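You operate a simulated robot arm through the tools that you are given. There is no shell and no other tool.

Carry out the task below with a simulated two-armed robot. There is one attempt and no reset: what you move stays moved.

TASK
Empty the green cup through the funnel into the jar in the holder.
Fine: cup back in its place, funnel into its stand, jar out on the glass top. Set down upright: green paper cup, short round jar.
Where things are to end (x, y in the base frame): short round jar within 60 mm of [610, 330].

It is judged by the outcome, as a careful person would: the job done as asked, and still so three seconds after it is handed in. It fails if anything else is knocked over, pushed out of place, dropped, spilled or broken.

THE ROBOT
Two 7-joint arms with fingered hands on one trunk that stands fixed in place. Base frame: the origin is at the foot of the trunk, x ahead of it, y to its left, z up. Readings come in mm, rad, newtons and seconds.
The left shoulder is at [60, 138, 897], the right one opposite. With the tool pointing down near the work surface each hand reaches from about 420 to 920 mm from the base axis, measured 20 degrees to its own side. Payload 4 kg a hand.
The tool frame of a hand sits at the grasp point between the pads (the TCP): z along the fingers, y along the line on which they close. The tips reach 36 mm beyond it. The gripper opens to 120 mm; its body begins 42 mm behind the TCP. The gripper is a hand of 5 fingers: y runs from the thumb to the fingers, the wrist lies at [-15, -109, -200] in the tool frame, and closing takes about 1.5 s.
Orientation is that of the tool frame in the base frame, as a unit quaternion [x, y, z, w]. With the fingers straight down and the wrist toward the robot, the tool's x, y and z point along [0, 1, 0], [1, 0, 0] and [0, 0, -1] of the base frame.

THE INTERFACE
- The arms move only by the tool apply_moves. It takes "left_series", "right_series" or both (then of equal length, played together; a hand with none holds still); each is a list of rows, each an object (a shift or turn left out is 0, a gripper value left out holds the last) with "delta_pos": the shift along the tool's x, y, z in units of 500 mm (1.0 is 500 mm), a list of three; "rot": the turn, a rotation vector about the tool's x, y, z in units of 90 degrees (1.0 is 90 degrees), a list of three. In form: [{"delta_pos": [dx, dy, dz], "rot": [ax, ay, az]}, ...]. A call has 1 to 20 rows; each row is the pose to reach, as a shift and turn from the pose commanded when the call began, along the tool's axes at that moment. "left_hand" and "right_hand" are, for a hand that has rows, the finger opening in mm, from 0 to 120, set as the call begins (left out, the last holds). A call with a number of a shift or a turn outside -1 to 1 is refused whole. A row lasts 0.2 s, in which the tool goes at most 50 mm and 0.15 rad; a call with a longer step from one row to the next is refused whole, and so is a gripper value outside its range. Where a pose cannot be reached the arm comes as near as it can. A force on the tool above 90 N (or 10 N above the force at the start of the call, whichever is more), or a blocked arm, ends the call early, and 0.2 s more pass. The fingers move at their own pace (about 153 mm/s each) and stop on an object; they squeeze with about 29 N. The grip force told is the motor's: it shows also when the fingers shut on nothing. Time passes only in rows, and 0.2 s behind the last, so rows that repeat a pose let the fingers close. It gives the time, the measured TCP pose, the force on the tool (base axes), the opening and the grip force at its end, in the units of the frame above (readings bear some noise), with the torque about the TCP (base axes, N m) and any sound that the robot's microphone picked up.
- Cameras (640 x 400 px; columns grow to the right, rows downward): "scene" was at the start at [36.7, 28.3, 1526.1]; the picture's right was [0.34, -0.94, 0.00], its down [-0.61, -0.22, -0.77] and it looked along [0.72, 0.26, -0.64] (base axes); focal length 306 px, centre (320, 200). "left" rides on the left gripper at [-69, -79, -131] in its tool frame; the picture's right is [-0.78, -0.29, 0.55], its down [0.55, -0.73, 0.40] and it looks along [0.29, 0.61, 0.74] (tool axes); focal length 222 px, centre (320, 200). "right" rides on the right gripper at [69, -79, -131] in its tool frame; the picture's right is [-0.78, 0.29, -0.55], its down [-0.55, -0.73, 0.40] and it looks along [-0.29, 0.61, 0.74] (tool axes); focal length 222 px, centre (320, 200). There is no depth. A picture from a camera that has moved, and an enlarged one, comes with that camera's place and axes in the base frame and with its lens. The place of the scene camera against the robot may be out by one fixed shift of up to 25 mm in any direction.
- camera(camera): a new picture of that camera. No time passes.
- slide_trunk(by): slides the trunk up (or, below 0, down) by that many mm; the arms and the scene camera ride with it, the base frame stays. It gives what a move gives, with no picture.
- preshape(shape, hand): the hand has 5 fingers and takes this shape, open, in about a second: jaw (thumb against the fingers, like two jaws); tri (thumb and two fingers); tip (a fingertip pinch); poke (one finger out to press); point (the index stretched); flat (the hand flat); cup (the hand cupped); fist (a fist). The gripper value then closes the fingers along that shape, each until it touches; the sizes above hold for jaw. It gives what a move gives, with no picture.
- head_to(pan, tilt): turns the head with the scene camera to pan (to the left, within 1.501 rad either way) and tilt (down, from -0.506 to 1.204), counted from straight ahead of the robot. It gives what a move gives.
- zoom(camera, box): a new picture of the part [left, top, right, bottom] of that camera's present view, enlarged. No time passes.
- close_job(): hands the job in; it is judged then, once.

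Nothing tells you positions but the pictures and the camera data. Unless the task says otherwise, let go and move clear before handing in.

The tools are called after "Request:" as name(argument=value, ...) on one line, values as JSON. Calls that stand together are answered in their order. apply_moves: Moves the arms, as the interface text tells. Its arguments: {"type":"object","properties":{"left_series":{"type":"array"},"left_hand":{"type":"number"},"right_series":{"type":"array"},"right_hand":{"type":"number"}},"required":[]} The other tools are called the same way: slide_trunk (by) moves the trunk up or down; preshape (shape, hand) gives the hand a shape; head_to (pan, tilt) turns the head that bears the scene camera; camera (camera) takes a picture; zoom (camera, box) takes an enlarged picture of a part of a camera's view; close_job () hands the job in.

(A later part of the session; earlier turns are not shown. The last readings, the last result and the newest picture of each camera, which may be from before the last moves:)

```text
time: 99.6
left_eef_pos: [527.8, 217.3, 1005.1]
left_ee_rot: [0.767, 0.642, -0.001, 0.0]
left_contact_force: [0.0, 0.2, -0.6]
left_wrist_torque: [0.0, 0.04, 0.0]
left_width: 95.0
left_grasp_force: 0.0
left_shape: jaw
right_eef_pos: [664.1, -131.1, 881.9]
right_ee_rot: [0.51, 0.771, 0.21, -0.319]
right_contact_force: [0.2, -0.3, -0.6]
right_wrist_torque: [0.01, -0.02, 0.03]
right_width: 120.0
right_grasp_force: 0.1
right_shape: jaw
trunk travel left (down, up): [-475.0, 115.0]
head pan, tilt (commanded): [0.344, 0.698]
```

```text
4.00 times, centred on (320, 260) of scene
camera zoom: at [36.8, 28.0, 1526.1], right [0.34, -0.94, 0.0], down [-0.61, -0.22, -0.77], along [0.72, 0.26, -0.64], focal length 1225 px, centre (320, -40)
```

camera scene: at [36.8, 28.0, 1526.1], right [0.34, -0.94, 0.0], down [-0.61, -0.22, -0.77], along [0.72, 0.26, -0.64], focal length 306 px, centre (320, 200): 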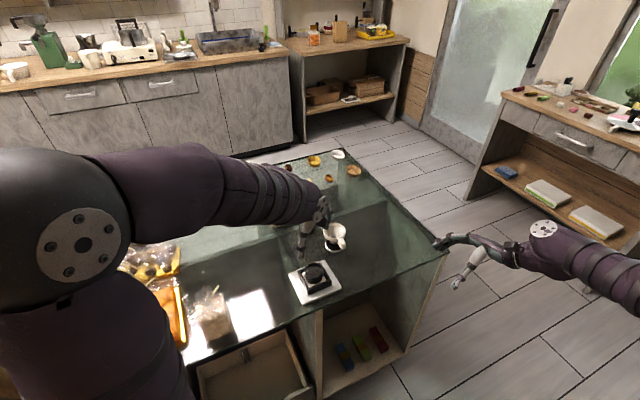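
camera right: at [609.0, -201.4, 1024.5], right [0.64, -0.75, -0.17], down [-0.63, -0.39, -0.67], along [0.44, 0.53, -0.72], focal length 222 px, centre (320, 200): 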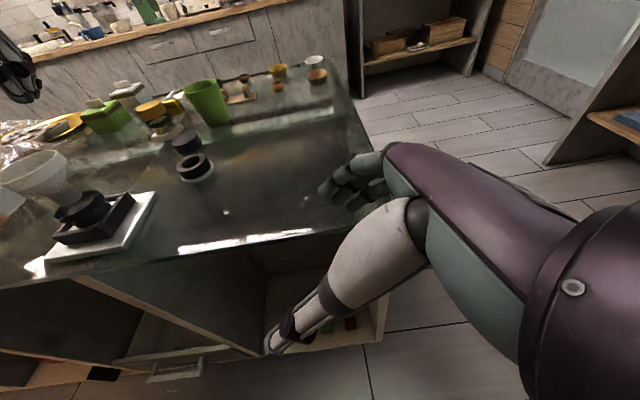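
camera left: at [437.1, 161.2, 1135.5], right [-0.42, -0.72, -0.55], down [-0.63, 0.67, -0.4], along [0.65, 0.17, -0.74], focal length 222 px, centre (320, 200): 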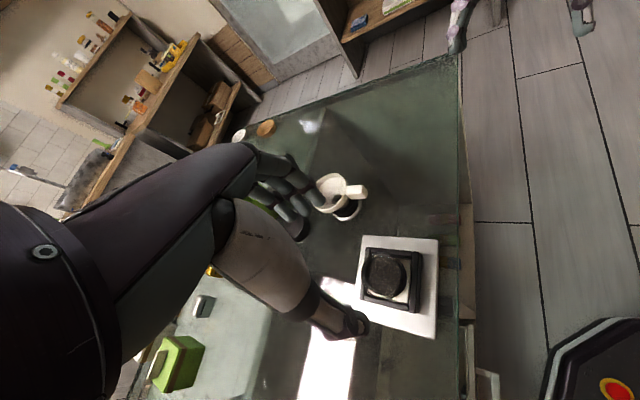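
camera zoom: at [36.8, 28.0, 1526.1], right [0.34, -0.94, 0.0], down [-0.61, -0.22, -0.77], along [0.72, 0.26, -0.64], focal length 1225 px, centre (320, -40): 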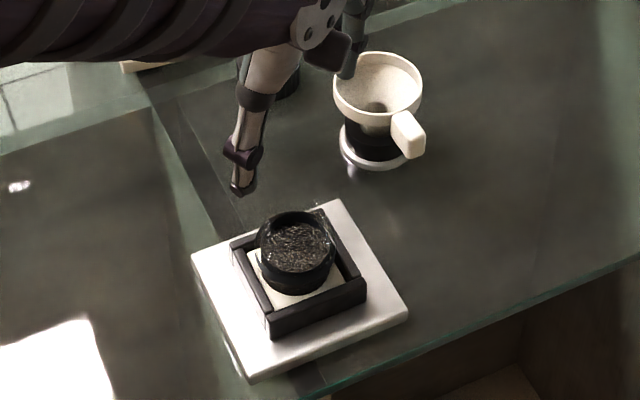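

The jar centre is at about (525,216). I'll go down over it to z≈900 and check clearance to the frame.

Request:
apply_moves(left_series=[{"delta_pos": [0.0003, -0.0039, 0.04]}, {"delta_pos": [0.0003, -0.0039, 0.09]}, {"delta_pos": [0.0003, -0.0039, 0.14]}, {"delta_pos": [0.0003, -0.0039, 0.18]}, {"delta_pos": [0.0003, -0.0039, 0.209]}, {"delta_pos": [0.0003, -0.0039, 0.209]}])

Request:
camera(camera="left")

Request:
zoom(camera="right", box=[20, 120, 200, 270])

Request:
zoom(camera="scene", box=[285, 220, 355, 310])

```text
time: 101.0
left_eef_pos: [526.1, 216.6, 900.2]
left_ee_rot: [0.767, 0.642, 0.0, -0.001]
left_contact_force: [0.2, 1.0, 0.0]
left_wrist_torque: [0.01, 0.0, 0.0]
left_width: 95.0
left_grasp_force: 0.0
left_shape: jaw
right_eef_pos: [665.4, -130.5, 883.1]
right_ee_rot: [0.51, 0.771, 0.211, -0.318]
right_contact_force: [-0.6, -0.3, 0.1]
right_wrist_torque: [0.01, -0.01, -0.01]
right_width: 119.8
right_grasp_force: 0.1
right_shape: jaw
trunk travel left (down, up): [-475.0, 115.0]
head pan, tilt (commanded): [0.344, 0.698]
```

```text
taken
camera left: at [435.3, 160.3, 1031.0], right [-0.42, -0.72, -0.55], down [-0.63, 0.67, -0.4], along [0.65, 0.18, -0.74], focal length 222 px, centre (320, 200)
```

left: 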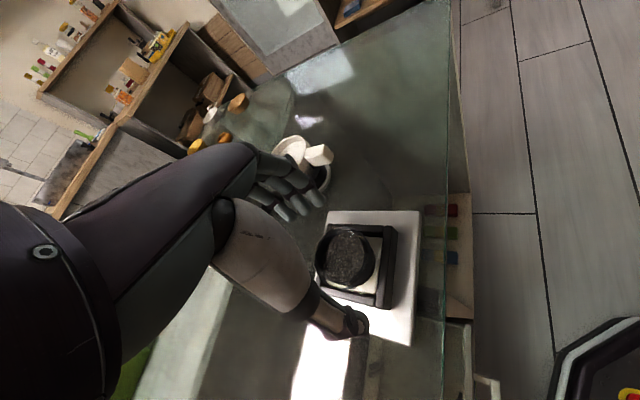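

```text
2.67 times, centred on (110, 195) of right
camera zoom: at [609.0, -201.5, 1024.5], right [0.64, -0.75, -0.17], down [-0.63, -0.39, -0.67], along [0.44, 0.53, -0.72], focal length 592 px, centre (880, 213)
```

zoom: 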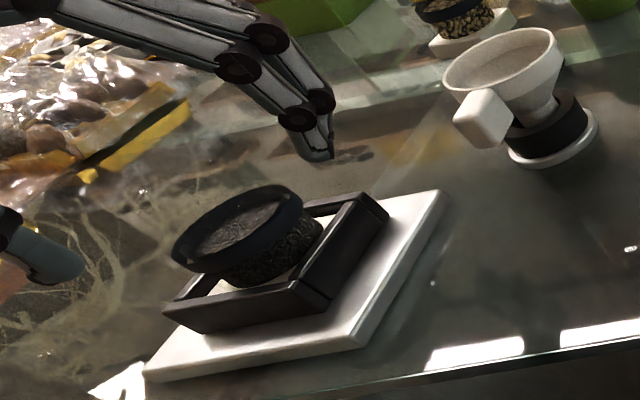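

```text
4.44 times, centred on (320, 265) of scene
camera zoom: at [36.7, 28.2, 1526.1], right [0.34, -0.94, 0.0], down [-0.61, -0.22, -0.77], along [0.72, 0.26, -0.64], focal length 1361 px, centre (320, -89)
```

zoom: 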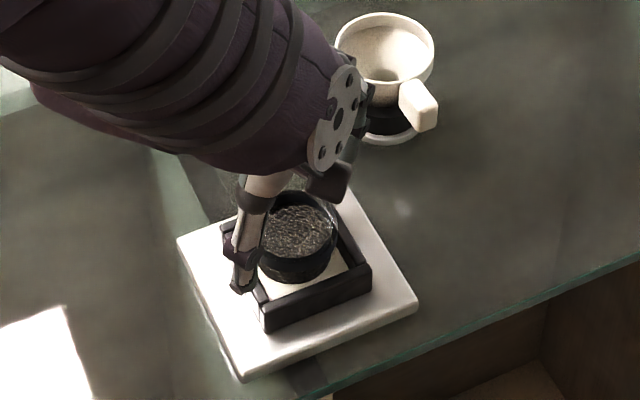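

Request:
apply_moves(left_series=[{"delta_pos": [0.0026, 0, 0.016]}, {"delta_pos": [0.0026, 0, 0.034]}, {"delta_pos": [0.0026, 0, 0.048]}, {"delta_pos": [0.0026, 0, 0.056]}, {"delta_pos": [0.0026, 0, 0.056]}])

Request:
zoom(camera="right", box=[20, 120, 200, 270])

Request:
zoom(camera="left", box=[260, 170, 420, 340])

Request:
zoom(camera="scene", box=[285, 220, 355, 310])

```text
time: 102.2
left_eef_pos: [527.1, 218.0, 872.7]
left_ee_rot: [0.766, 0.642, 0.0, 0.0]
left_contact_force: [0.1, 0.1, -0.3]
left_wrist_torque: [0.02, -0.01, 0.04]
left_width: 95.3
left_grasp_force: 0.0
left_shape: jaw
right_eef_pos: [665.1, -130.6, 883.2]
right_ee_rot: [0.51, 0.77, 0.211, -0.319]
right_contact_force: [-0.2, -0.5, 0.3]
right_wrist_torque: [0.02, -0.01, 0.0]
right_width: 119.7
right_grasp_force: 0.1
right_shape: jaw
trunk travel left (down, up): [-475.0, 115.0]
head pan, tilt (commanded): [0.344, 0.698]
```

```text
2.67 times, centred on (110, 195) of right
camera zoom: at [609.1, -201.5, 1024.4], right [0.64, -0.75, -0.17], down [-0.63, -0.39, -0.67], along [0.44, 0.53, -0.72], focal length 592 px, centre (880, 213)
```

zoom: 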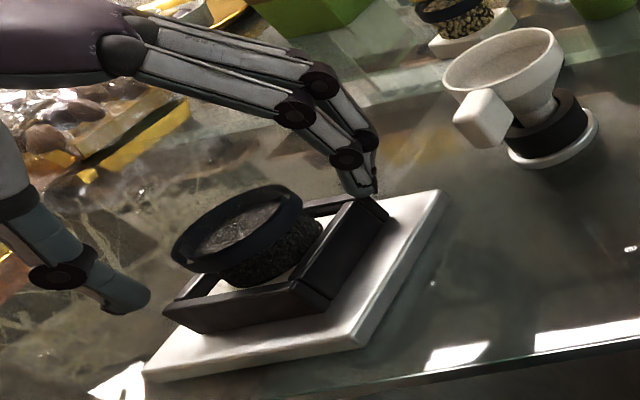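

```text
2.35 times, centred on (340, 255) of left
camera zoom: at [436.6, 162.8, 1002.1], right [-0.42, -0.72, -0.55], down [-0.63, 0.67, -0.4], along [0.65, 0.17, -0.74], focal length 523 px, centre (273, 71)
```

zoom: 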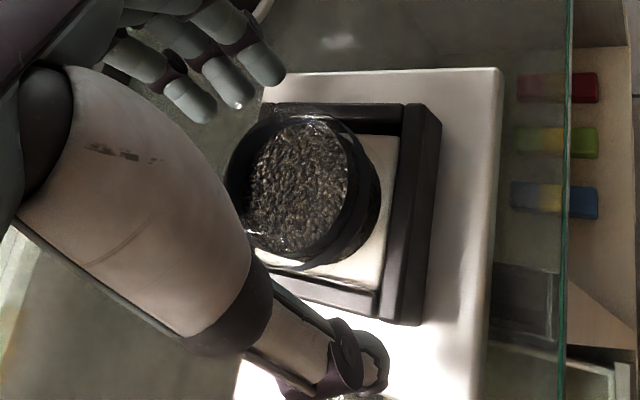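

```text
4.44 times, centred on (320, 265) of scene
camera zoom: at [36.8, 28.2, 1526.1], right [0.34, -0.94, 0.0], down [-0.61, -0.22, -0.77], along [0.72, 0.26, -0.64], focal length 1361 px, centre (320, -89)
```

zoom: 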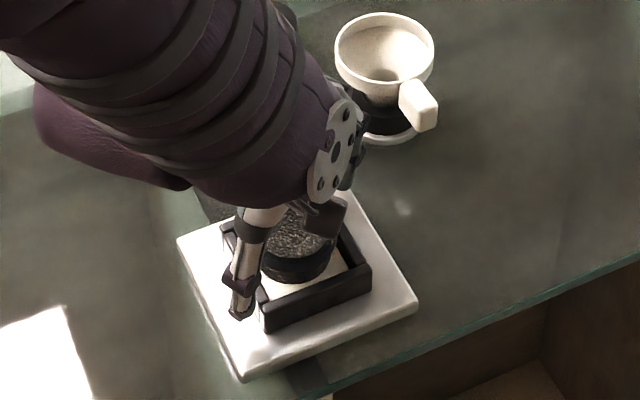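

The tips are just above the frame's corner. I'll raise 2 mm for margin and close in steps.

Request:
apply_moves(left_series=[{"delta_pos": [0, 0, -0.004]}, {"delta_pos": [0, 0, -0.004]}, {"delta_pos": [0, 0, -0.004]}, {"delta_pos": [0, 0, -0.004]}], left_hand=62)

Request:
zoom(camera="right", box=[40, 130, 180, 260])

Request:
zoom(camera="left", box=[260, 170, 420, 340])

```text
time: 103.2
left_eef_pos: [526.8, 219.3, 873.1]
left_ee_rot: [0.767, 0.642, 0.0, 0.0]
left_contact_force: [0.6, -0.1, -0.8]
left_wrist_torque: [0.0, -0.02, 0.02]
left_width: 62.3
left_grasp_force: 0.0
left_shape: jaw
right_eef_pos: [664.3, -130.1, 882.6]
right_ee_rot: [0.51, 0.77, 0.211, -0.319]
right_contact_force: [0.5, -0.8, -0.1]
right_wrist_torque: [0.0, 0.0, -0.01]
right_width: 119.8
right_grasp_force: 0.1
right_shape: jaw
trunk travel left (down, up): [-475.0, 115.0]
head pan, tilt (commanded): [0.344, 0.698]
```

```text
3.08 times, centred on (110, 195) of right
camera zoom: at [609.1, -201.5, 1024.4], right [0.64, -0.75, -0.17], down [-0.63, -0.39, -0.67], along [0.44, 0.53, -0.72], focal length 684 px, centre (966, 215)
```

zoom: 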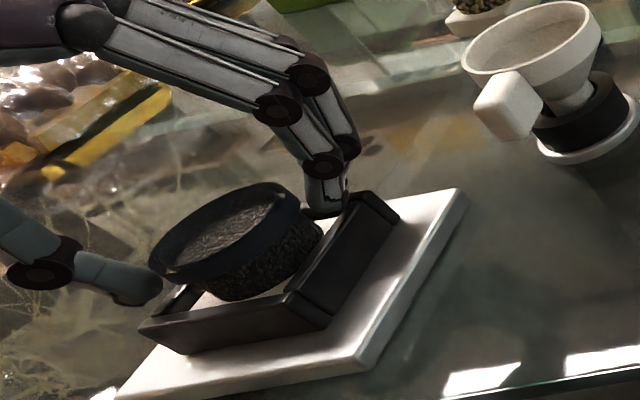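

```text
2.35 times, centred on (340, 255) of left
camera zoom: at [436.5, 163.8, 1004.1], right [-0.42, -0.72, -0.55], down [-0.63, 0.67, -0.4], along [0.65, 0.18, -0.74], focal length 523 px, centre (273, 71)
```

zoom: 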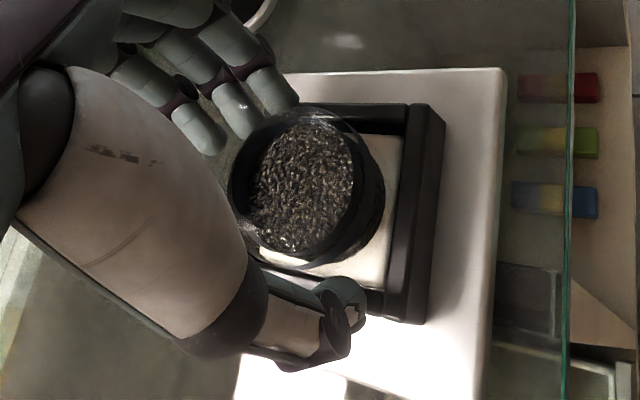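

Request:
apply_moves(left_series=[{"delta_pos": [-0.004, 0, 0]}, {"delta_pos": [-0.004, 0, 0]}, {"delta_pos": [-0.004, 0, 0]}], left_hand=54)

Request:
zoom(camera="right", box=[40, 130, 180, 260])

Request:
zoom(camera="left", box=[260, 170, 420, 340])

```text
time: 104.0
left_eef_pos: [525.8, 216.9, 873.2]
left_ee_rot: [0.767, 0.642, 0.0, 0.0]
left_contact_force: [-0.6, 0.3, -1.0]
left_wrist_torque: [0.01, -0.02, 0.0]
left_width: 54.2
left_grasp_force: 0.1
left_shape: jaw
right_eef_pos: [665.0, -130.0, 882.8]
right_ee_rot: [0.51, 0.77, 0.211, -0.319]
right_contact_force: [-0.6, 0.6, 0.5]
right_wrist_torque: [0.02, -0.03, 0.01]
right_width: 119.8
right_grasp_force: 0.0
right_shape: jaw
trunk travel left (down, up): [-475.0, 115.0]
head pan, tilt (commanded): [0.344, 0.698]
```

```text
3.08 times, centred on (110, 195) of right
camera zoom: at [609.1, -201.5, 1024.4], right [0.64, -0.75, -0.17], down [-0.63, -0.39, -0.67], along [0.44, 0.53, -0.72], focal length 684 px, centre (966, 215)
```

zoom: 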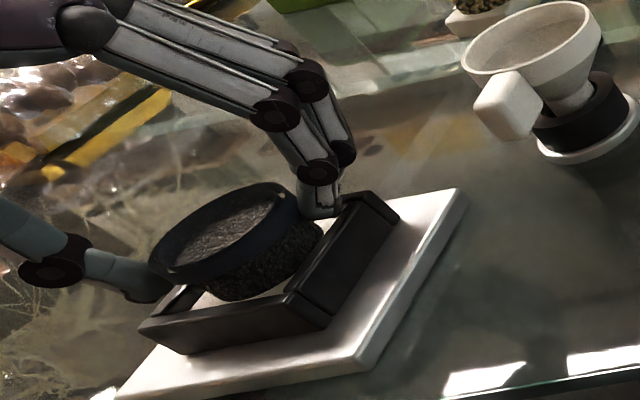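

```text
2.35 times, centred on (340, 255) of left
camera zoom: at [436.5, 161.7, 1004.1], right [-0.42, -0.72, -0.55], down [-0.63, 0.67, -0.4], along [0.65, 0.18, -0.74], focal length 523 px, centre (273, 71)
```

zoom: 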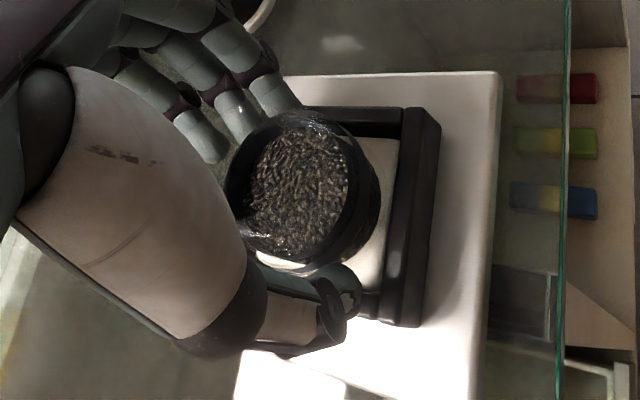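

Request:
apply_moves(left_series=[{"delta_pos": [0, 0, 0]}, {"delta_pos": [0, 0, 0]}, {"delta_pos": [0, 0, 0]}], left_hand=49)

Request:
zoom(camera="right", box=[40, 130, 180, 260])

Request:
zoom(camera="left", box=[260, 170, 420, 340])

```text
time: 104.8
left_eef_pos: [527.2, 217.3, 874.2]
left_ee_rot: [0.766, 0.642, 0.0, 0.0]
left_contact_force: [0.3, -0.4, 0.7]
left_wrist_torque: [0.01, 0.01, 0.02]
left_width: 49.7
left_grasp_force: 0.1
left_shape: jaw
right_eef_pos: [665.0, -130.8, 882.0]
right_ee_rot: [0.51, 0.771, 0.21, -0.319]
right_contact_force: [0.4, -0.3, -0.5]
right_wrist_torque: [0.01, 0.02, -0.01]
right_width: 119.7
right_grasp_force: 0.0
right_shape: jaw
trunk travel left (down, up): [-475.0, 115.0]
head pan, tilt (commanded): [0.344, 0.698]
```

```text
3.08 times, centred on (110, 195) of right
camera zoom: at [609.1, -201.5, 1024.4], right [0.64, -0.75, -0.17], down [-0.63, -0.39, -0.67], along [0.44, 0.53, -0.72], focal length 684 px, centre (966, 215)
```

zoom: 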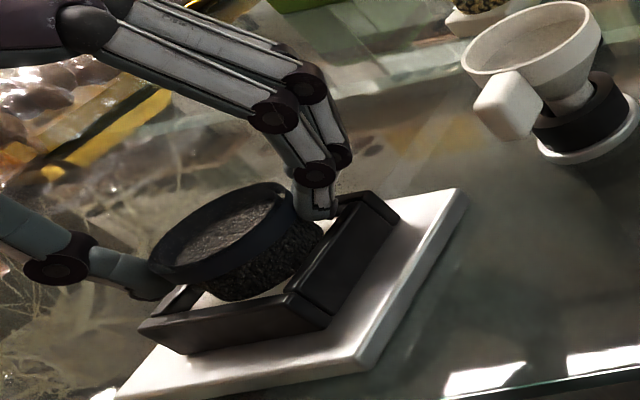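

```text
2.35 times, centred on (340, 255) of left
camera zoom: at [436.5, 161.7, 1004.1], right [-0.42, -0.72, -0.55], down [-0.63, 0.67, -0.4], along [0.65, 0.18, -0.74], focal length 523 px, centre (273, 71)
```

zoom: 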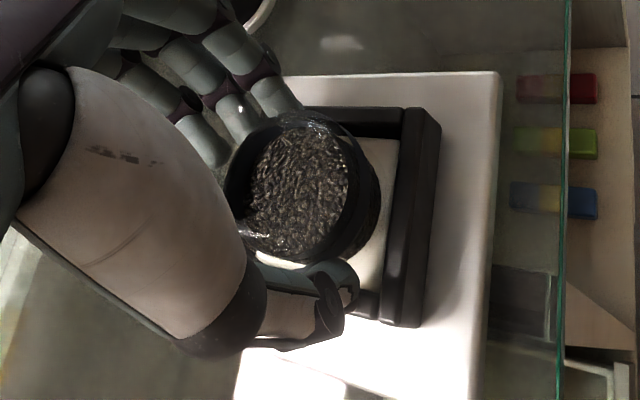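

Almost at contact, and the jar is undisturbed. A little further.

Request:
apply_moves(left_series=[{"delta_pos": [0, 0, 0]}, {"delta_pos": [0, 0, 0]}, {"delta_pos": [0, 0, 0]}], left_hand=45)

Request:
zoom(camera="right", box=[40, 130, 180, 260])

Request:
zoom(camera="left", box=[260, 170, 420, 340])

```text
time: 105.6
left_eef_pos: [525.8, 216.5, 873.3]
left_ee_rot: [0.767, 0.642, 0.001, 0.0]
left_contact_force: [-2.8, -1.0, -0.9]
left_wrist_torque: [-0.03, 0.09, -0.02]
left_width: 45.9
left_grasp_force: 29.2
left_shape: jaw
right_eef_pos: [665.4, -129.9, 882.7]
right_ee_rot: [0.51, 0.771, 0.212, -0.319]
right_contact_force: [-0.8, -0.1, -0.9]
right_wrist_torque: [0.0, -0.01, 0.01]
right_width: 119.8
right_grasp_force: 0.0
right_shape: jaw
trunk travel left (down, up): [-475.0, 115.0]
head pan, tilt (commanded): [0.344, 0.698]
```

```text
3.08 times, centred on (110, 195) of right
camera zoom: at [608.9, -201.5, 1024.5], right [0.64, -0.75, -0.17], down [-0.63, -0.39, -0.67], along [0.44, 0.53, -0.72], focal length 684 px, centre (966, 215)
```

zoom: 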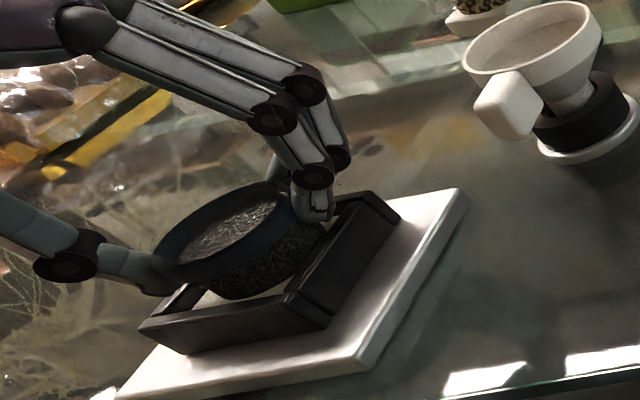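

```text
2.35 times, centred on (340, 255) of left
camera zoom: at [436.2, 161.7, 1004.1], right [-0.42, -0.72, -0.55], down [-0.63, 0.67, -0.4], along [0.65, 0.18, -0.74], focal length 523 px, centre (273, 71)
```

zoom: 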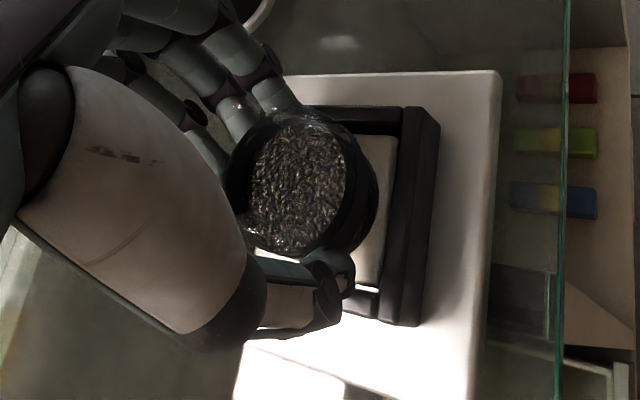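

The jar is gripped at 46 mm with 29 N. I'll lift slowly by 10 mm and check that it stays level.

Request:
apply_moves(left_series=[{"delta_pos": [0, 0, -0.004]}, {"delta_pos": [0, 0, -0.009]}, {"delta_pos": [0, 0, -0.015]}, {"delta_pos": [0, 0, -0.02]}, {"delta_pos": [0, 0, -0.02]}], left_hand=40)

Request:
zoom(camera="right", box=[40, 120, 180, 260])

Request:
zoom(camera="left", box=[260, 170, 420, 340])

Request:
zoom(camera="scene", box=[285, 220, 355, 310])

```text
time: 106.8
left_eef_pos: [526.2, 216.5, 883.9]
left_ee_rot: [0.767, 0.642, 0.001, 0.0]
left_contact_force: [-1.1, -0.1, -1.4]
left_wrist_torque: [0.0, 0.03, 0.0]
left_width: 45.3
left_grasp_force: 28.9
left_shape: jaw
right_eef_pos: [665.1, -131.2, 882.4]
right_ee_rot: [0.509, 0.771, 0.211, -0.319]
right_contact_force: [0.6, -0.3, 0.1]
right_wrist_torque: [0.01, 0.01, 0.0]
right_width: 119.5
right_grasp_force: 0.0
right_shape: jaw
trunk travel left (down, up): [-475.0, 115.0]
head pan, tilt (commanded): [0.344, 0.698]
```

```text
2.86 times, centred on (110, 190) of right
camera zoom: at [609.2, -201.5, 1024.4], right [0.64, -0.75, -0.17], down [-0.63, -0.39, -0.67], along [0.44, 0.53, -0.72], focal length 635 px, centre (920, 229)
```

zoom: 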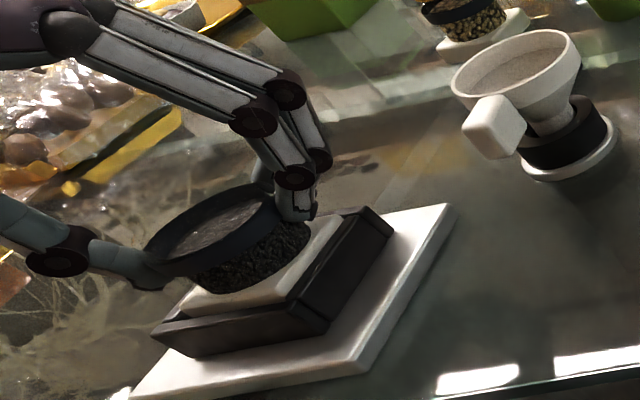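

```text
2.35 times, centred on (340, 255) of left
camera zoom: at [435.5, 161.2, 1014.4], right [-0.42, -0.72, -0.55], down [-0.63, 0.67, -0.4], along [0.65, 0.18, -0.74], focal length 523 px, centre (273, 71)
```

zoom: 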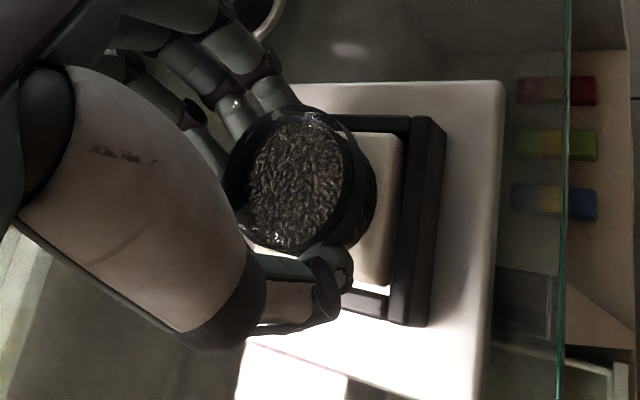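

```text
4.44 times, centred on (320, 265) of scene
camera zoom: at [37.0, 28.2, 1526.1], right [0.34, -0.94, 0.0], down [-0.61, -0.22, -0.77], along [0.72, 0.26, -0.64], focal length 1361 px, centre (320, -89)
```

zoom: 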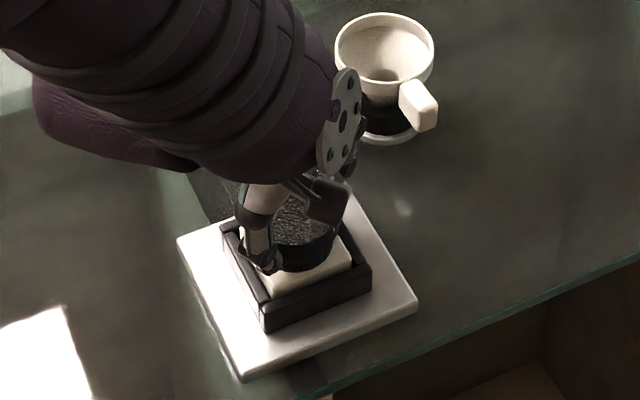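

The jar comes up together with its white square foot, like the yellow jar's, and it's level. I'll keep lifting slowly until it's well clear of the frame.

Request:
apply_moves(left_series=[{"delta_pos": [0, 0, -0.008]}, {"delta_pos": [0, 0, -0.02]}, {"delta_pos": [0, 0, -0.034]}, {"delta_pos": [0, 0, -0.05]}, {"delta_pos": [0, 0, -0.068]}, {"delta_pos": [0, 0, -0.086]}, {"delta_pos": [0, 0, -0.104]}, {"delta_pos": [0, 0, -0.116]}, {"delta_pos": [0, 0, -0.12]}, {"delta_pos": [0, 0, -0.12]}])

Request:
zoom(camera="right", box=[20, 80, 200, 260])

Request:
zoom(camera="left", box=[260, 170, 420, 340])

Request:
zoom(camera="scene", box=[280, 190, 360, 310])

```text
time: 109.0
left_eef_pos: [525.3, 216.4, 943.6]
left_ee_rot: [0.767, 0.642, 0.0, -0.001]
left_contact_force: [0.4, -0.1, -1.7]
left_wrist_torque: [0.03, 0.05, 0.01]
left_width: 45.2
left_grasp_force: 29.2
left_shape: jaw
right_eef_pos: [664.4, -130.0, 881.3]
right_ee_rot: [0.51, 0.771, 0.211, -0.318]
right_contact_force: [0.8, -0.2, -0.8]
right_wrist_torque: [0.02, 0.01, 0.01]
right_width: 119.7
right_grasp_force: 0.0
right_shape: jaw
trunk travel left (down, up): [-475.0, 115.0]
head pan, tilt (commanded): [0.344, 0.698]
```

```text
2.22 times, centred on (110, 170) of right
camera zoom: at [609.2, -201.4, 1024.4], right [0.64, -0.75, -0.17], down [-0.63, -0.39, -0.67], along [0.44, 0.53, -0.72], focal length 494 px, centre (787, 267)
```

zoom: 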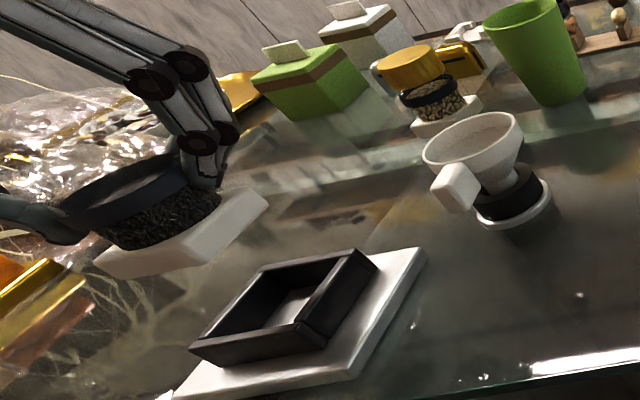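

```text
2.35 times, centred on (340, 255) of left
camera zoom: at [435.0, 160.6, 1075.2], right [-0.42, -0.72, -0.55], down [-0.63, 0.67, -0.4], along [0.65, 0.18, -0.74], focal length 523 px, centre (273, 71)
```

zoom: 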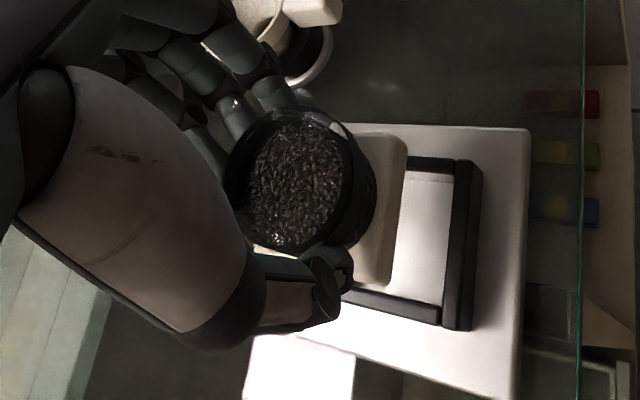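

```text
3.33 times, centred on (320, 250) of scene
camera zoom: at [36.9, 28.2, 1526.1], right [0.34, -0.94, 0.0], down [-0.61, -0.22, -0.77], along [0.72, 0.26, -0.64], focal length 1021 px, centre (320, 33)
```

zoom: 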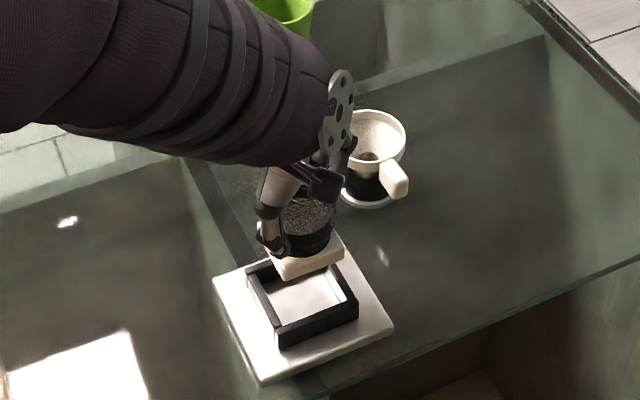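

The jar and its foot are clear of the frame and level, and the holder stays in place. I'll carry it smoothly over to about (598,335), which is within 15 mm of the target and leaves room from the black lid.

Request:
apply_moves(left_series=[{"delta_pos": [0.0052, 0.002, 0]}, {"delta_pos": [0.0209, 0.0082, 0]}, {"delta_pos": [0.0443, 0.0174, 0]}, {"delta_pos": [0.073, 0.0286, 0]}, {"delta_pos": [0.1043, 0.0409, 0]}, {"delta_pos": [0.1356, 0.0532, 0]}, {"delta_pos": [0.1669, 0.0655, 0]}, {"delta_pos": [0.1956, 0.0767, 0]}, {"delta_pos": [0.2217, 0.087, 0]}, {"delta_pos": [0.2425, 0.0951, 0]}, {"delta_pos": [0.2556, 0.1003, 0]}, {"delta_pos": [0.2608, 0.1023, 0]}, {"delta_pos": [0.2608, 0.1023, 0]}])

Request:
camera(camera="left")

Request:
camera(camera="scene")

Request:
zoom(camera="right", box=[40, 40, 260, 220])

```text
time: 111.8
left_eef_pos: [598.8, 334.6, 943.7]
left_ee_rot: [0.767, 0.642, 0.0, 0.0]
left_contact_force: [0.6, -1.0, -2.6]
left_wrist_torque: [0.01, 0.01, -0.04]
left_width: 45.0
left_grasp_force: 29.2
left_shape: jaw
right_eef_pos: [666.1, -129.4, 882.3]
right_ee_rot: [0.51, 0.77, 0.21, -0.319]
right_contact_force: [0.0, -0.2, 1.2]
right_wrist_torque: [0.0, 0.0, 0.05]
right_width: 120.0
right_grasp_force: 0.1
right_shape: jaw
trunk travel left (down, up): [-475.0, 115.0]
head pan, tilt (commanded): [0.344, 0.698]
```

```text
taken
camera left: at [509.1, 280.7, 1074.1], right [-0.42, -0.72, -0.55], down [-0.63, 0.67, -0.4], along [0.65, 0.18, -0.74], focal length 222 px, centre (320, 200)
```

left: 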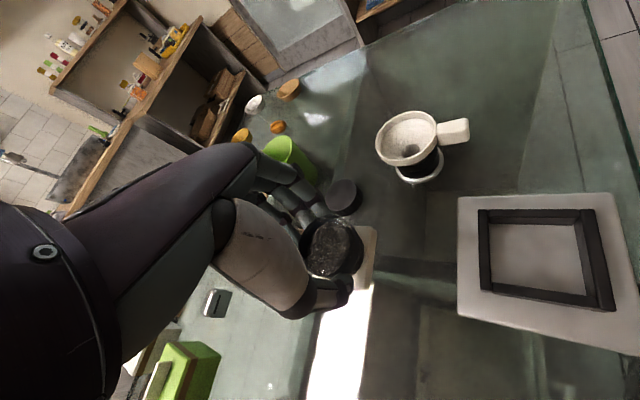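

```text
taken
camera scene: at [37.0, 28.3, 1526.0], right [0.34, -0.94, 0.0], down [-0.61, -0.22, -0.77], along [0.72, 0.26, -0.64], focal length 306 px, centre (320, 200)
```

scene: 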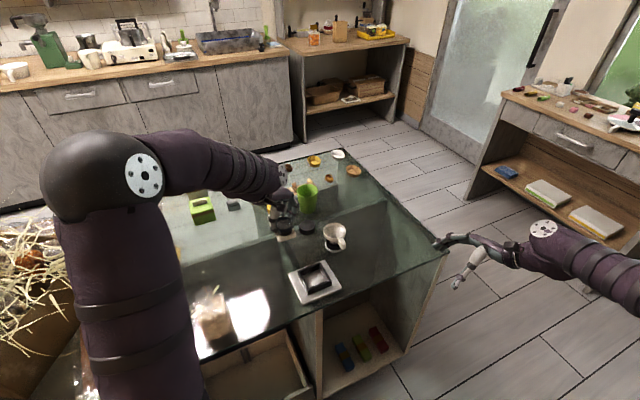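

```text
2.22 times, centred on (150, 130) of right
camera zoom: at [609.2, -201.4, 1024.4], right [0.64, -0.75, -0.17], down [-0.63, -0.39, -0.67], along [0.44, 0.53, -0.72], focal length 494 px, centre (698, 356)
```

zoom: 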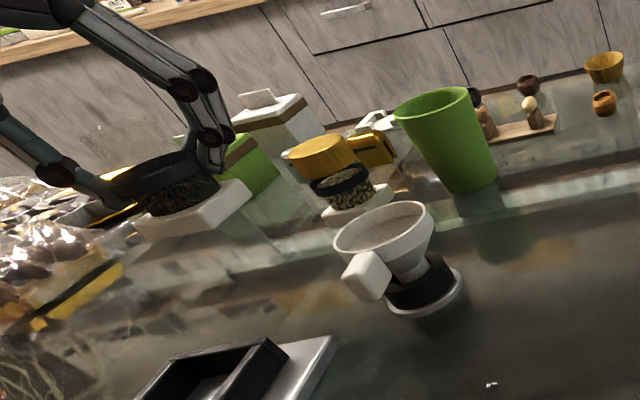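

The jar is over the target. I'll lower it 68 mm first, then finish slowly.

Request:
apply_moves(left_series=[{"delta_pos": [0, 0, 0.006]}, {"delta_pos": [0, 0, 0.02]}, {"delta_pos": [0, 0, 0.04]}, {"delta_pos": [0, 0, 0.062]}, {"delta_pos": [0, 0, 0.084]}, {"delta_pos": [0, 0, 0.104]}, {"delta_pos": [0, 0, 0.12]}, {"delta_pos": [0, 0, 0.131]}, {"delta_pos": [0, 0, 0.136]}, {"delta_pos": [0, 0, 0.136]}])

Request:
zoom(camera="right", box=[80, 80, 240, 200])

Request:
zoom(camera="scene", box=[250, 170, 360, 270])

Request:
camera(camera="left")

```text
time: 114.0
left_eef_pos: [599.5, 334.1, 875.6]
left_ee_rot: [0.766, 0.643, 0.001, 0.0]
left_contact_force: [0.4, 0.2, -2.9]
left_wrist_torque: [0.03, 0.02, -0.01]
left_width: 45.3
left_grasp_force: 28.7
left_shape: jaw
right_eef_pos: [664.9, -130.1, 882.6]
right_ee_rot: [0.51, 0.77, 0.211, -0.319]
right_contact_force: [0.3, 0.8, -0.6]
right_wrist_torque: [0.0, -0.01, -0.03]
right_width: 119.9
right_grasp_force: 0.1
right_shape: jaw
trunk travel left (down, up): [-475.0, 115.0]
head pan, tilt (commanded): [0.344, 0.698]
```

```text
3.33 times, centred on (160, 140) of right
camera zoom: at [609.2, -201.4, 1024.4], right [0.64, -0.75, -0.17], down [-0.63, -0.39, -0.67], along [0.44, 0.53, -0.72], focal length 740 px, centre (853, 400)
```

zoom: 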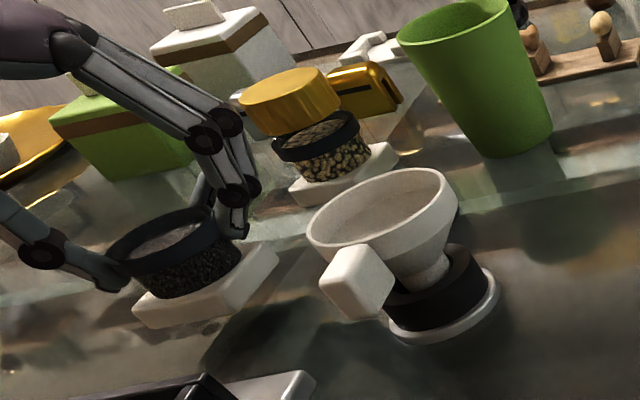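

```text
4.00 times, centred on (305, 220) of scene
camera zoom: at [37.0, 28.3, 1526.0], right [0.34, -0.94, 0.0], down [-0.61, -0.22, -0.77], along [0.72, 0.26, -0.64], focal length 1225 px, centre (380, 120)
```

zoom: 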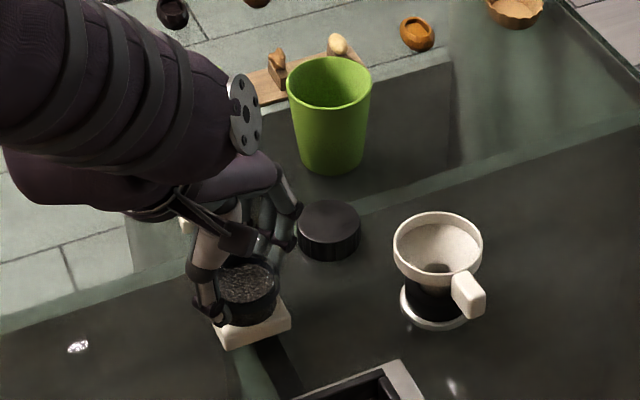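

```text
taken
camera left: at [509.9, 279.8, 1006.0], right [-0.42, -0.72, -0.55], down [-0.63, 0.67, -0.4], along [0.65, 0.17, -0.74], focal length 222 px, centre (320, 200)
```

left: 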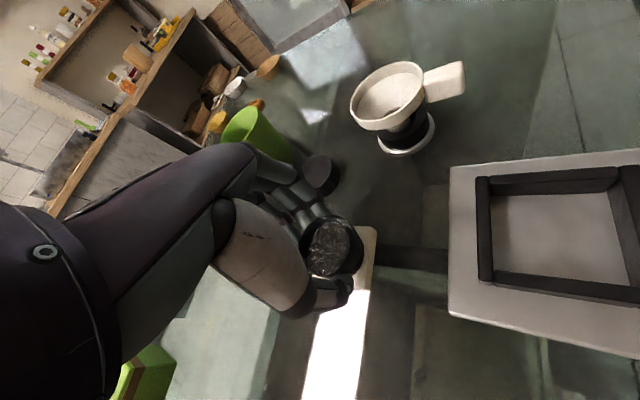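

Request:
apply_moves(left_series=[{"delta_pos": [0, 0, 0.004]}, {"delta_pos": [0, 0, 0.009]}, {"delta_pos": [0, 0, 0.014]}, {"delta_pos": [0, 0, 0.018]}, {"delta_pos": [0, 0, 0.018]}])

Request:
zoom(camera="right", box=[80, 100, 180, 190])

```text
time: 115.2
left_eef_pos: [599.0, 335.5, 868.1]
left_ee_rot: [0.767, 0.642, 0.0, 0.001]
left_contact_force: [0.2, 0.3, -2.3]
left_wrist_torque: [-0.02, 0.01, -0.01]
left_width: 44.9
left_grasp_force: 28.8
left_shape: jaw
right_eef_pos: [664.1, -130.7, 882.7]
right_ee_rot: [0.51, 0.771, 0.212, -0.319]
right_contact_force: [-0.6, -0.1, 0.5]
right_wrist_torque: [-0.03, -0.01, -0.01]
right_width: 119.8
right_grasp_force: 0.1
right_shape: jaw
trunk travel left (down, up): [-475.0, 115.0]
head pan, tilt (commanded): [0.344, 0.698]
```

```text
4.44 times, centred on (130, 145) of right
camera zoom: at [609.2, -201.4, 1024.4], right [0.64, -0.75, -0.17], down [-0.63, -0.39, -0.67], along [0.44, 0.53, -0.72], focal length 987 px, centre (1164, 444)
```

zoom: 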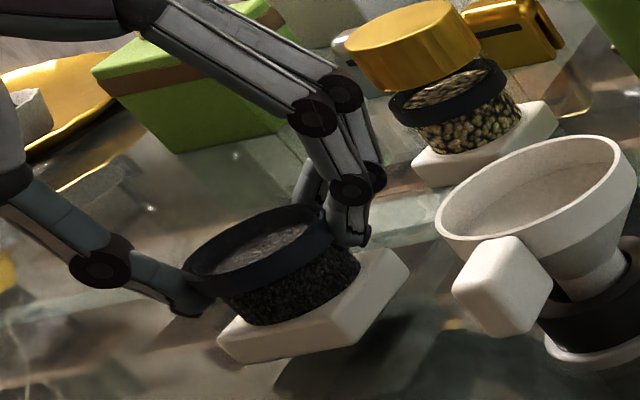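

Request:
apply_moves(left_series=[{"delta_pos": [0, 0, 0.003]}, {"delta_pos": [0, 0, 0.006]}, {"delta_pos": [0, 0, 0.006]}])

Request:
apply_moves(left_series=[{"delta_pos": [0, 0, 0.002]}, {"delta_pos": [0, 0, 0.004]}, {"delta_pos": [0, 0, 0.004]}])

Request:
zoom(camera="right", box=[80, 100, 180, 190])

```text
time: 116.0
left_eef_pos: [598.5, 335.3, 864.3]
left_ee_rot: [0.766, 0.643, 0.0, -0.001]
left_contact_force: [0.2, -0.4, -3.0]
left_wrist_torque: [0.03, 0.0, -0.01]
left_width: 44.9
left_grasp_force: 29.3
left_shape: jaw
right_eef_pos: [664.6, -130.1, 882.5]
right_ee_rot: [0.509, 0.771, 0.212, -0.319]
right_contact_force: [-0.4, -0.1, 0.9]
right_wrist_torque: [-0.01, 0.0, 0.01]
right_width: 119.7
right_grasp_force: 0.0
right_shape: jaw
trunk travel left (down, up): [-475.0, 115.0]
head pan, tilt (commanded): [0.344, 0.698]
```

```text
time: 116.8
left_eef_pos: [599.3, 334.9, 862.4]
left_ee_rot: [0.767, 0.642, 0.0, 0.0]
left_contact_force: [-0.2, 0.2, -2.0]
left_wrist_torque: [0.01, 0.04, -0.01]
left_width: 45.0
left_grasp_force: 29.1
left_shape: jaw
right_eef_pos: [664.9, -130.6, 881.5]
right_ee_rot: [0.51, 0.77, 0.211, -0.319]
right_contact_force: [0.0, -0.2, 0.3]
right_wrist_torque: [0.01, -0.01, -0.02]
right_width: 119.7
right_grasp_force: 0.0
right_shape: jaw
trunk travel left (down, up): [-475.0, 115.0]
head pan, tilt (commanded): [0.344, 0.698]
```

```text
4.44 times, centred on (130, 145) of right
camera zoom: at [609.2, -201.4, 1024.4], right [0.64, -0.75, -0.17], down [-0.63, -0.39, -0.67], along [0.44, 0.53, -0.72], focal length 987 px, centre (1164, 444)
```

zoom: 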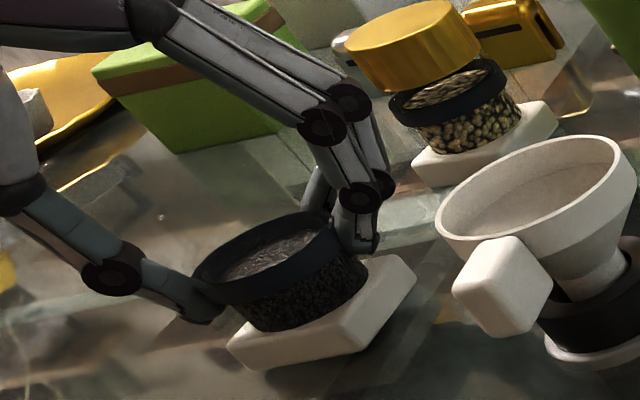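

Request:
apply_moves(left_series=[{"delta_pos": [0, 0, 0.002]}, {"delta_pos": [0, 0, 0.004]}, {"delta_pos": [0, 0, 0.004]}])

Request:
apply_moves(left_series=[{"delta_pos": [0, 0, 0.0015]}, {"delta_pos": [0, 0, 0.003]}, {"delta_pos": [0, 0, 0.003]}])

Request:
zoom(camera="right", box=[80, 100, 180, 190])

```text
time: 117.6
left_eef_pos: [599.3, 335.1, 861.2]
left_ee_rot: [0.765, 0.644, 0.001, 0.001]
left_contact_force: [0.6, 0.9, 2.9]
left_wrist_torque: [0.01, -0.15, 0.03]
left_width: 45.1
left_grasp_force: 29.3
left_shape: jaw
right_eef_pos: [664.6, -129.5, 883.0]
right_ee_rot: [0.51, 0.77, 0.211, -0.32]
right_contact_force: [1.0, 0.9, -0.5]
right_wrist_torque: [-0.02, 0.0, -0.01]
right_width: 119.8
right_grasp_force: 0.0
right_shape: jaw
trunk travel left (down, up): [-475.0, 115.0]
head pan, tilt (commanded): [0.344, 0.698]
```

```text
time: 118.4
left_eef_pos: [599.0, 336.0, 861.3]
left_ee_rot: [0.766, 0.643, 0.002, 0.001]
left_contact_force: [1.3, 1.2, 12.8]
left_wrist_torque: [0.06, -0.19, 0.04]
left_width: 45.8
left_grasp_force: 28.8
left_shape: jaw
right_eef_pos: [664.9, -130.6, 883.3]
right_ee_rot: [0.51, 0.771, 0.212, -0.319]
right_contact_force: [-0.2, 0.4, -0.4]
right_wrist_torque: [0.0, 0.01, 0.0]
right_width: 120.0
right_grasp_force: 0.2
right_shape: jaw
trunk travel left (down, up): [-475.0, 115.0]
head pan, tilt (commanded): [0.344, 0.698]
```

```text
4.44 times, centred on (130, 145) of right
camera zoom: at [608.5, -201.8, 1024.9], right [0.64, -0.75, -0.17], down [-0.63, -0.39, -0.67], along [0.44, 0.53, -0.72], focal length 987 px, centre (1164, 444)
```

zoom: 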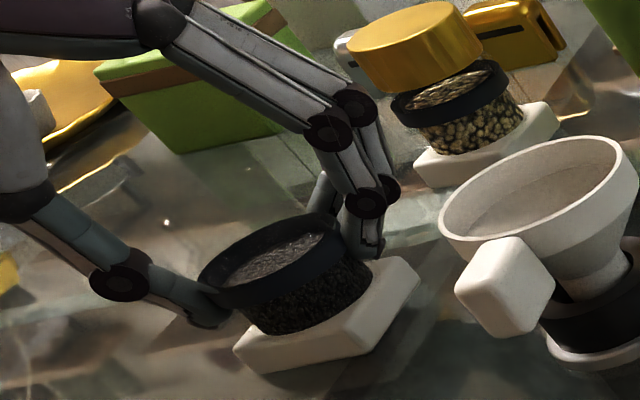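

The foot is on the glass, with about 13 N upward. I'll ease slightly and release.

Request:
apply_moves(left_series=[{"delta_pos": [0, 0, -0.0012]}, {"delta_pos": [0, 0, -0.0012]}])

Request:
apply_moves(left_series=[{"delta_pos": [0, 0, 0]}, {"delta_pos": [0, 0, 0]}, {"delta_pos": [0, 0, 0]}], left_hand=54)

Request:
zoom(camera="right", box=[80, 100, 180, 190])

Request:
zoom(camera="left", box=[260, 170, 420, 340])

```text
time: 119.0
left_eef_pos: [599.1, 335.2, 860.8]
left_ee_rot: [0.766, 0.643, 0.0, 0.0]
left_contact_force: [2.9, 1.0, 11.4]
left_wrist_torque: [0.09, -0.2, 0.02]
left_width: 45.8
left_grasp_force: 29.2
left_shape: jaw
right_eef_pos: [664.8, -129.7, 881.8]
right_ee_rot: [0.51, 0.771, 0.212, -0.318]
right_contact_force: [-0.5, 0.1, -0.2]
right_wrist_torque: [0.0, -0.01, -0.01]
right_width: 119.7
right_grasp_force: 0.1
right_shape: jaw
trunk travel left (down, up): [-475.0, 115.0]
head pan, tilt (commanded): [0.344, 0.698]
```

```text
time: 119.8
left_eef_pos: [598.9, 334.9, 858.9]
left_ee_rot: [0.767, 0.642, 0.0, 0.0]
left_contact_force: [0.6, 0.4, 0.6]
left_wrist_torque: [-0.03, -0.04, -0.01]
left_width: 53.7
left_grasp_force: 0.0
left_shape: jaw
right_eef_pos: [663.8, -130.3, 882.0]
right_ee_rot: [0.51, 0.771, 0.211, -0.319]
right_contact_force: [0.0, 0.1, 0.0]
right_wrist_torque: [-0.03, 0.0, 0.0]
right_width: 119.8
right_grasp_force: 0.1
right_shape: jaw
trunk travel left (down, up): [-475.0, 115.0]
head pan, tilt (commanded): [0.344, 0.698]
```

```text
4.44 times, centred on (130, 145) of right
camera zoom: at [609.1, -201.5, 1024.3], right [0.64, -0.75, -0.17], down [-0.63, -0.39, -0.67], along [0.44, 0.53, -0.72], focal length 987 px, centre (1164, 444)
```

zoom: 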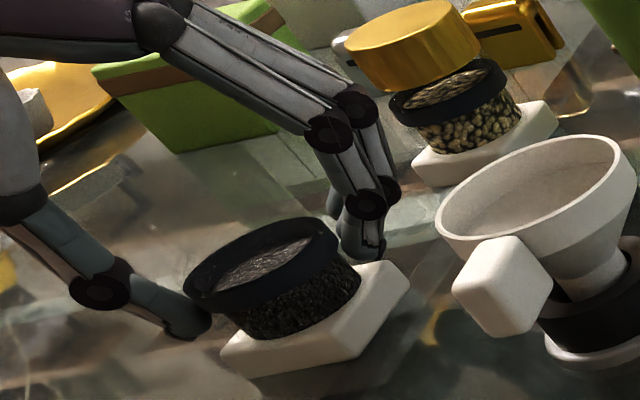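

```text
2.35 times, centred on (340, 255) of left
camera zoom: at [508.7, 280.1, 990.2], right [-0.42, -0.72, -0.55], down [-0.63, 0.67, -0.4], along [0.65, 0.17, -0.74], focal length 523 px, centre (273, 71)
```

zoom: 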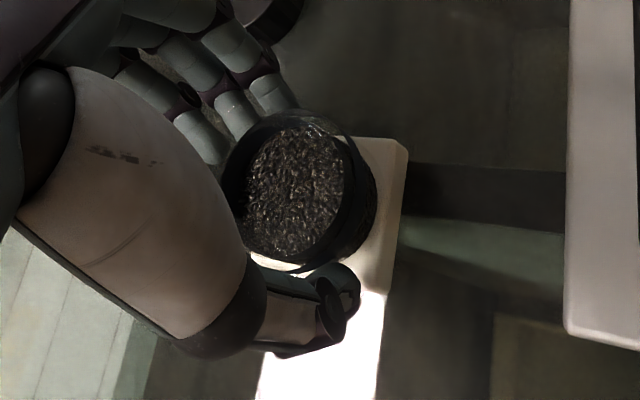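

The jar stands upright on the glass. I'll open a bit more and rise straight up.

Request:
apply_moves(left_series=[{"delta_pos": [0, 0, 0]}, {"delta_pos": [0, 0, 0]}, {"delta_pos": [0, 0, 0]}], left_hand=76)

Request:
apply_moves(left_series=[{"delta_pos": [0, 0, -0.012]}, {"delta_pos": [0, 0, -0.034]}, {"delta_pos": [0, 0, -0.064]}, {"delta_pos": [0, 0, -0.1]}, {"delta_pos": [0, 0, -0.15]}, {"delta_pos": [0, 0, -0.21]}, {"delta_pos": [0, 0, -0.28]}, {"delta_pos": [0, 0, -0.34]}])

Request:
camera(camera="left")

Request:
camera(camera="scene")

Request:
camera(camera="right")

```text
time: 120.6
left_eef_pos: [598.8, 334.9, 859.6]
left_ee_rot: [0.766, 0.642, 0.0, 0.0]
left_contact_force: [-0.6, 1.0, 0.2]
left_wrist_torque: [0.05, -0.01, -0.02]
left_width: 75.6
left_grasp_force: 0.0
left_shape: jaw
right_eef_pos: [665.5, -130.1, 881.3]
right_ee_rot: [0.51, 0.77, 0.211, -0.319]
right_contact_force: [0.4, -0.6, 0.1]
right_wrist_torque: [0.01, -0.04, 0.01]
right_width: 119.7
right_grasp_force: 0.1
right_shape: jaw
trunk travel left (down, up): [-475.0, 115.0]
head pan, tilt (commanded): [0.344, 0.698]
```

```text
time: 122.4
left_eef_pos: [598.1, 333.4, 1029.0]
left_ee_rot: [0.767, 0.642, -0.001, 0.0]
left_contact_force: [0.5, 0.7, 0.6]
left_wrist_torque: [0.01, -0.03, -0.01]
left_width: 75.6
left_grasp_force: 0.0
left_shape: jaw
right_eef_pos: [664.3, -130.6, 882.6]
right_ee_rot: [0.51, 0.77, 0.211, -0.319]
right_contact_force: [0.5, -0.8, -0.2]
right_wrist_torque: [-0.01, 0.02, -0.02]
right_width: 120.1
right_grasp_force: 0.0
right_shape: jaw
trunk travel left (down, up): [-475.0, 115.0]
head pan, tilt (commanded): [0.344, 0.698]
```

```text
taken
camera left: at [508.1, 278.9, 1160.1], right [-0.42, -0.72, -0.55], down [-0.63, 0.67, -0.4], along [0.65, 0.17, -0.74], focal length 222 px, centre (320, 200)
```

left: 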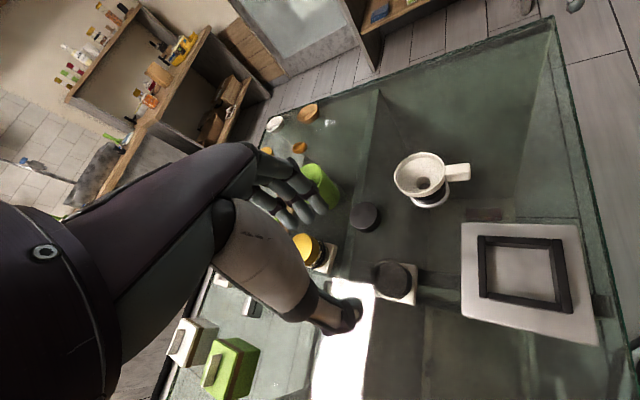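

```text
taken
camera scene: at [36.5, 28.1, 1526.0], right [0.34, -0.94, 0.0], down [-0.61, -0.22, -0.77], along [0.72, 0.26, -0.64], focal length 306 px, centre (320, 200)
```

scene: 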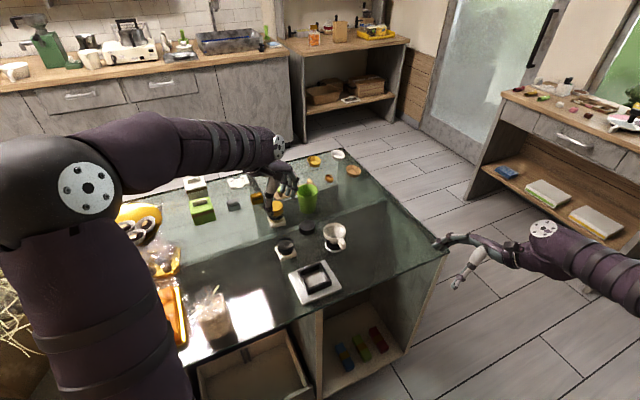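

```text
taken
camera right: at [608.9, -201.6, 1024.5], right [0.64, -0.75, -0.17], down [-0.63, -0.39, -0.67], along [0.44, 0.53, -0.72], focal length 222 px, centre (320, 200)
```

right: 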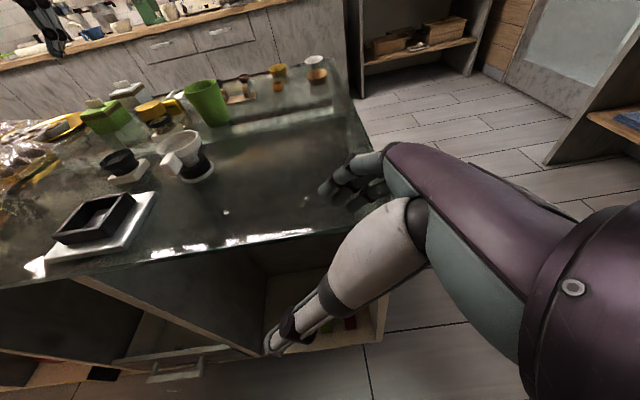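

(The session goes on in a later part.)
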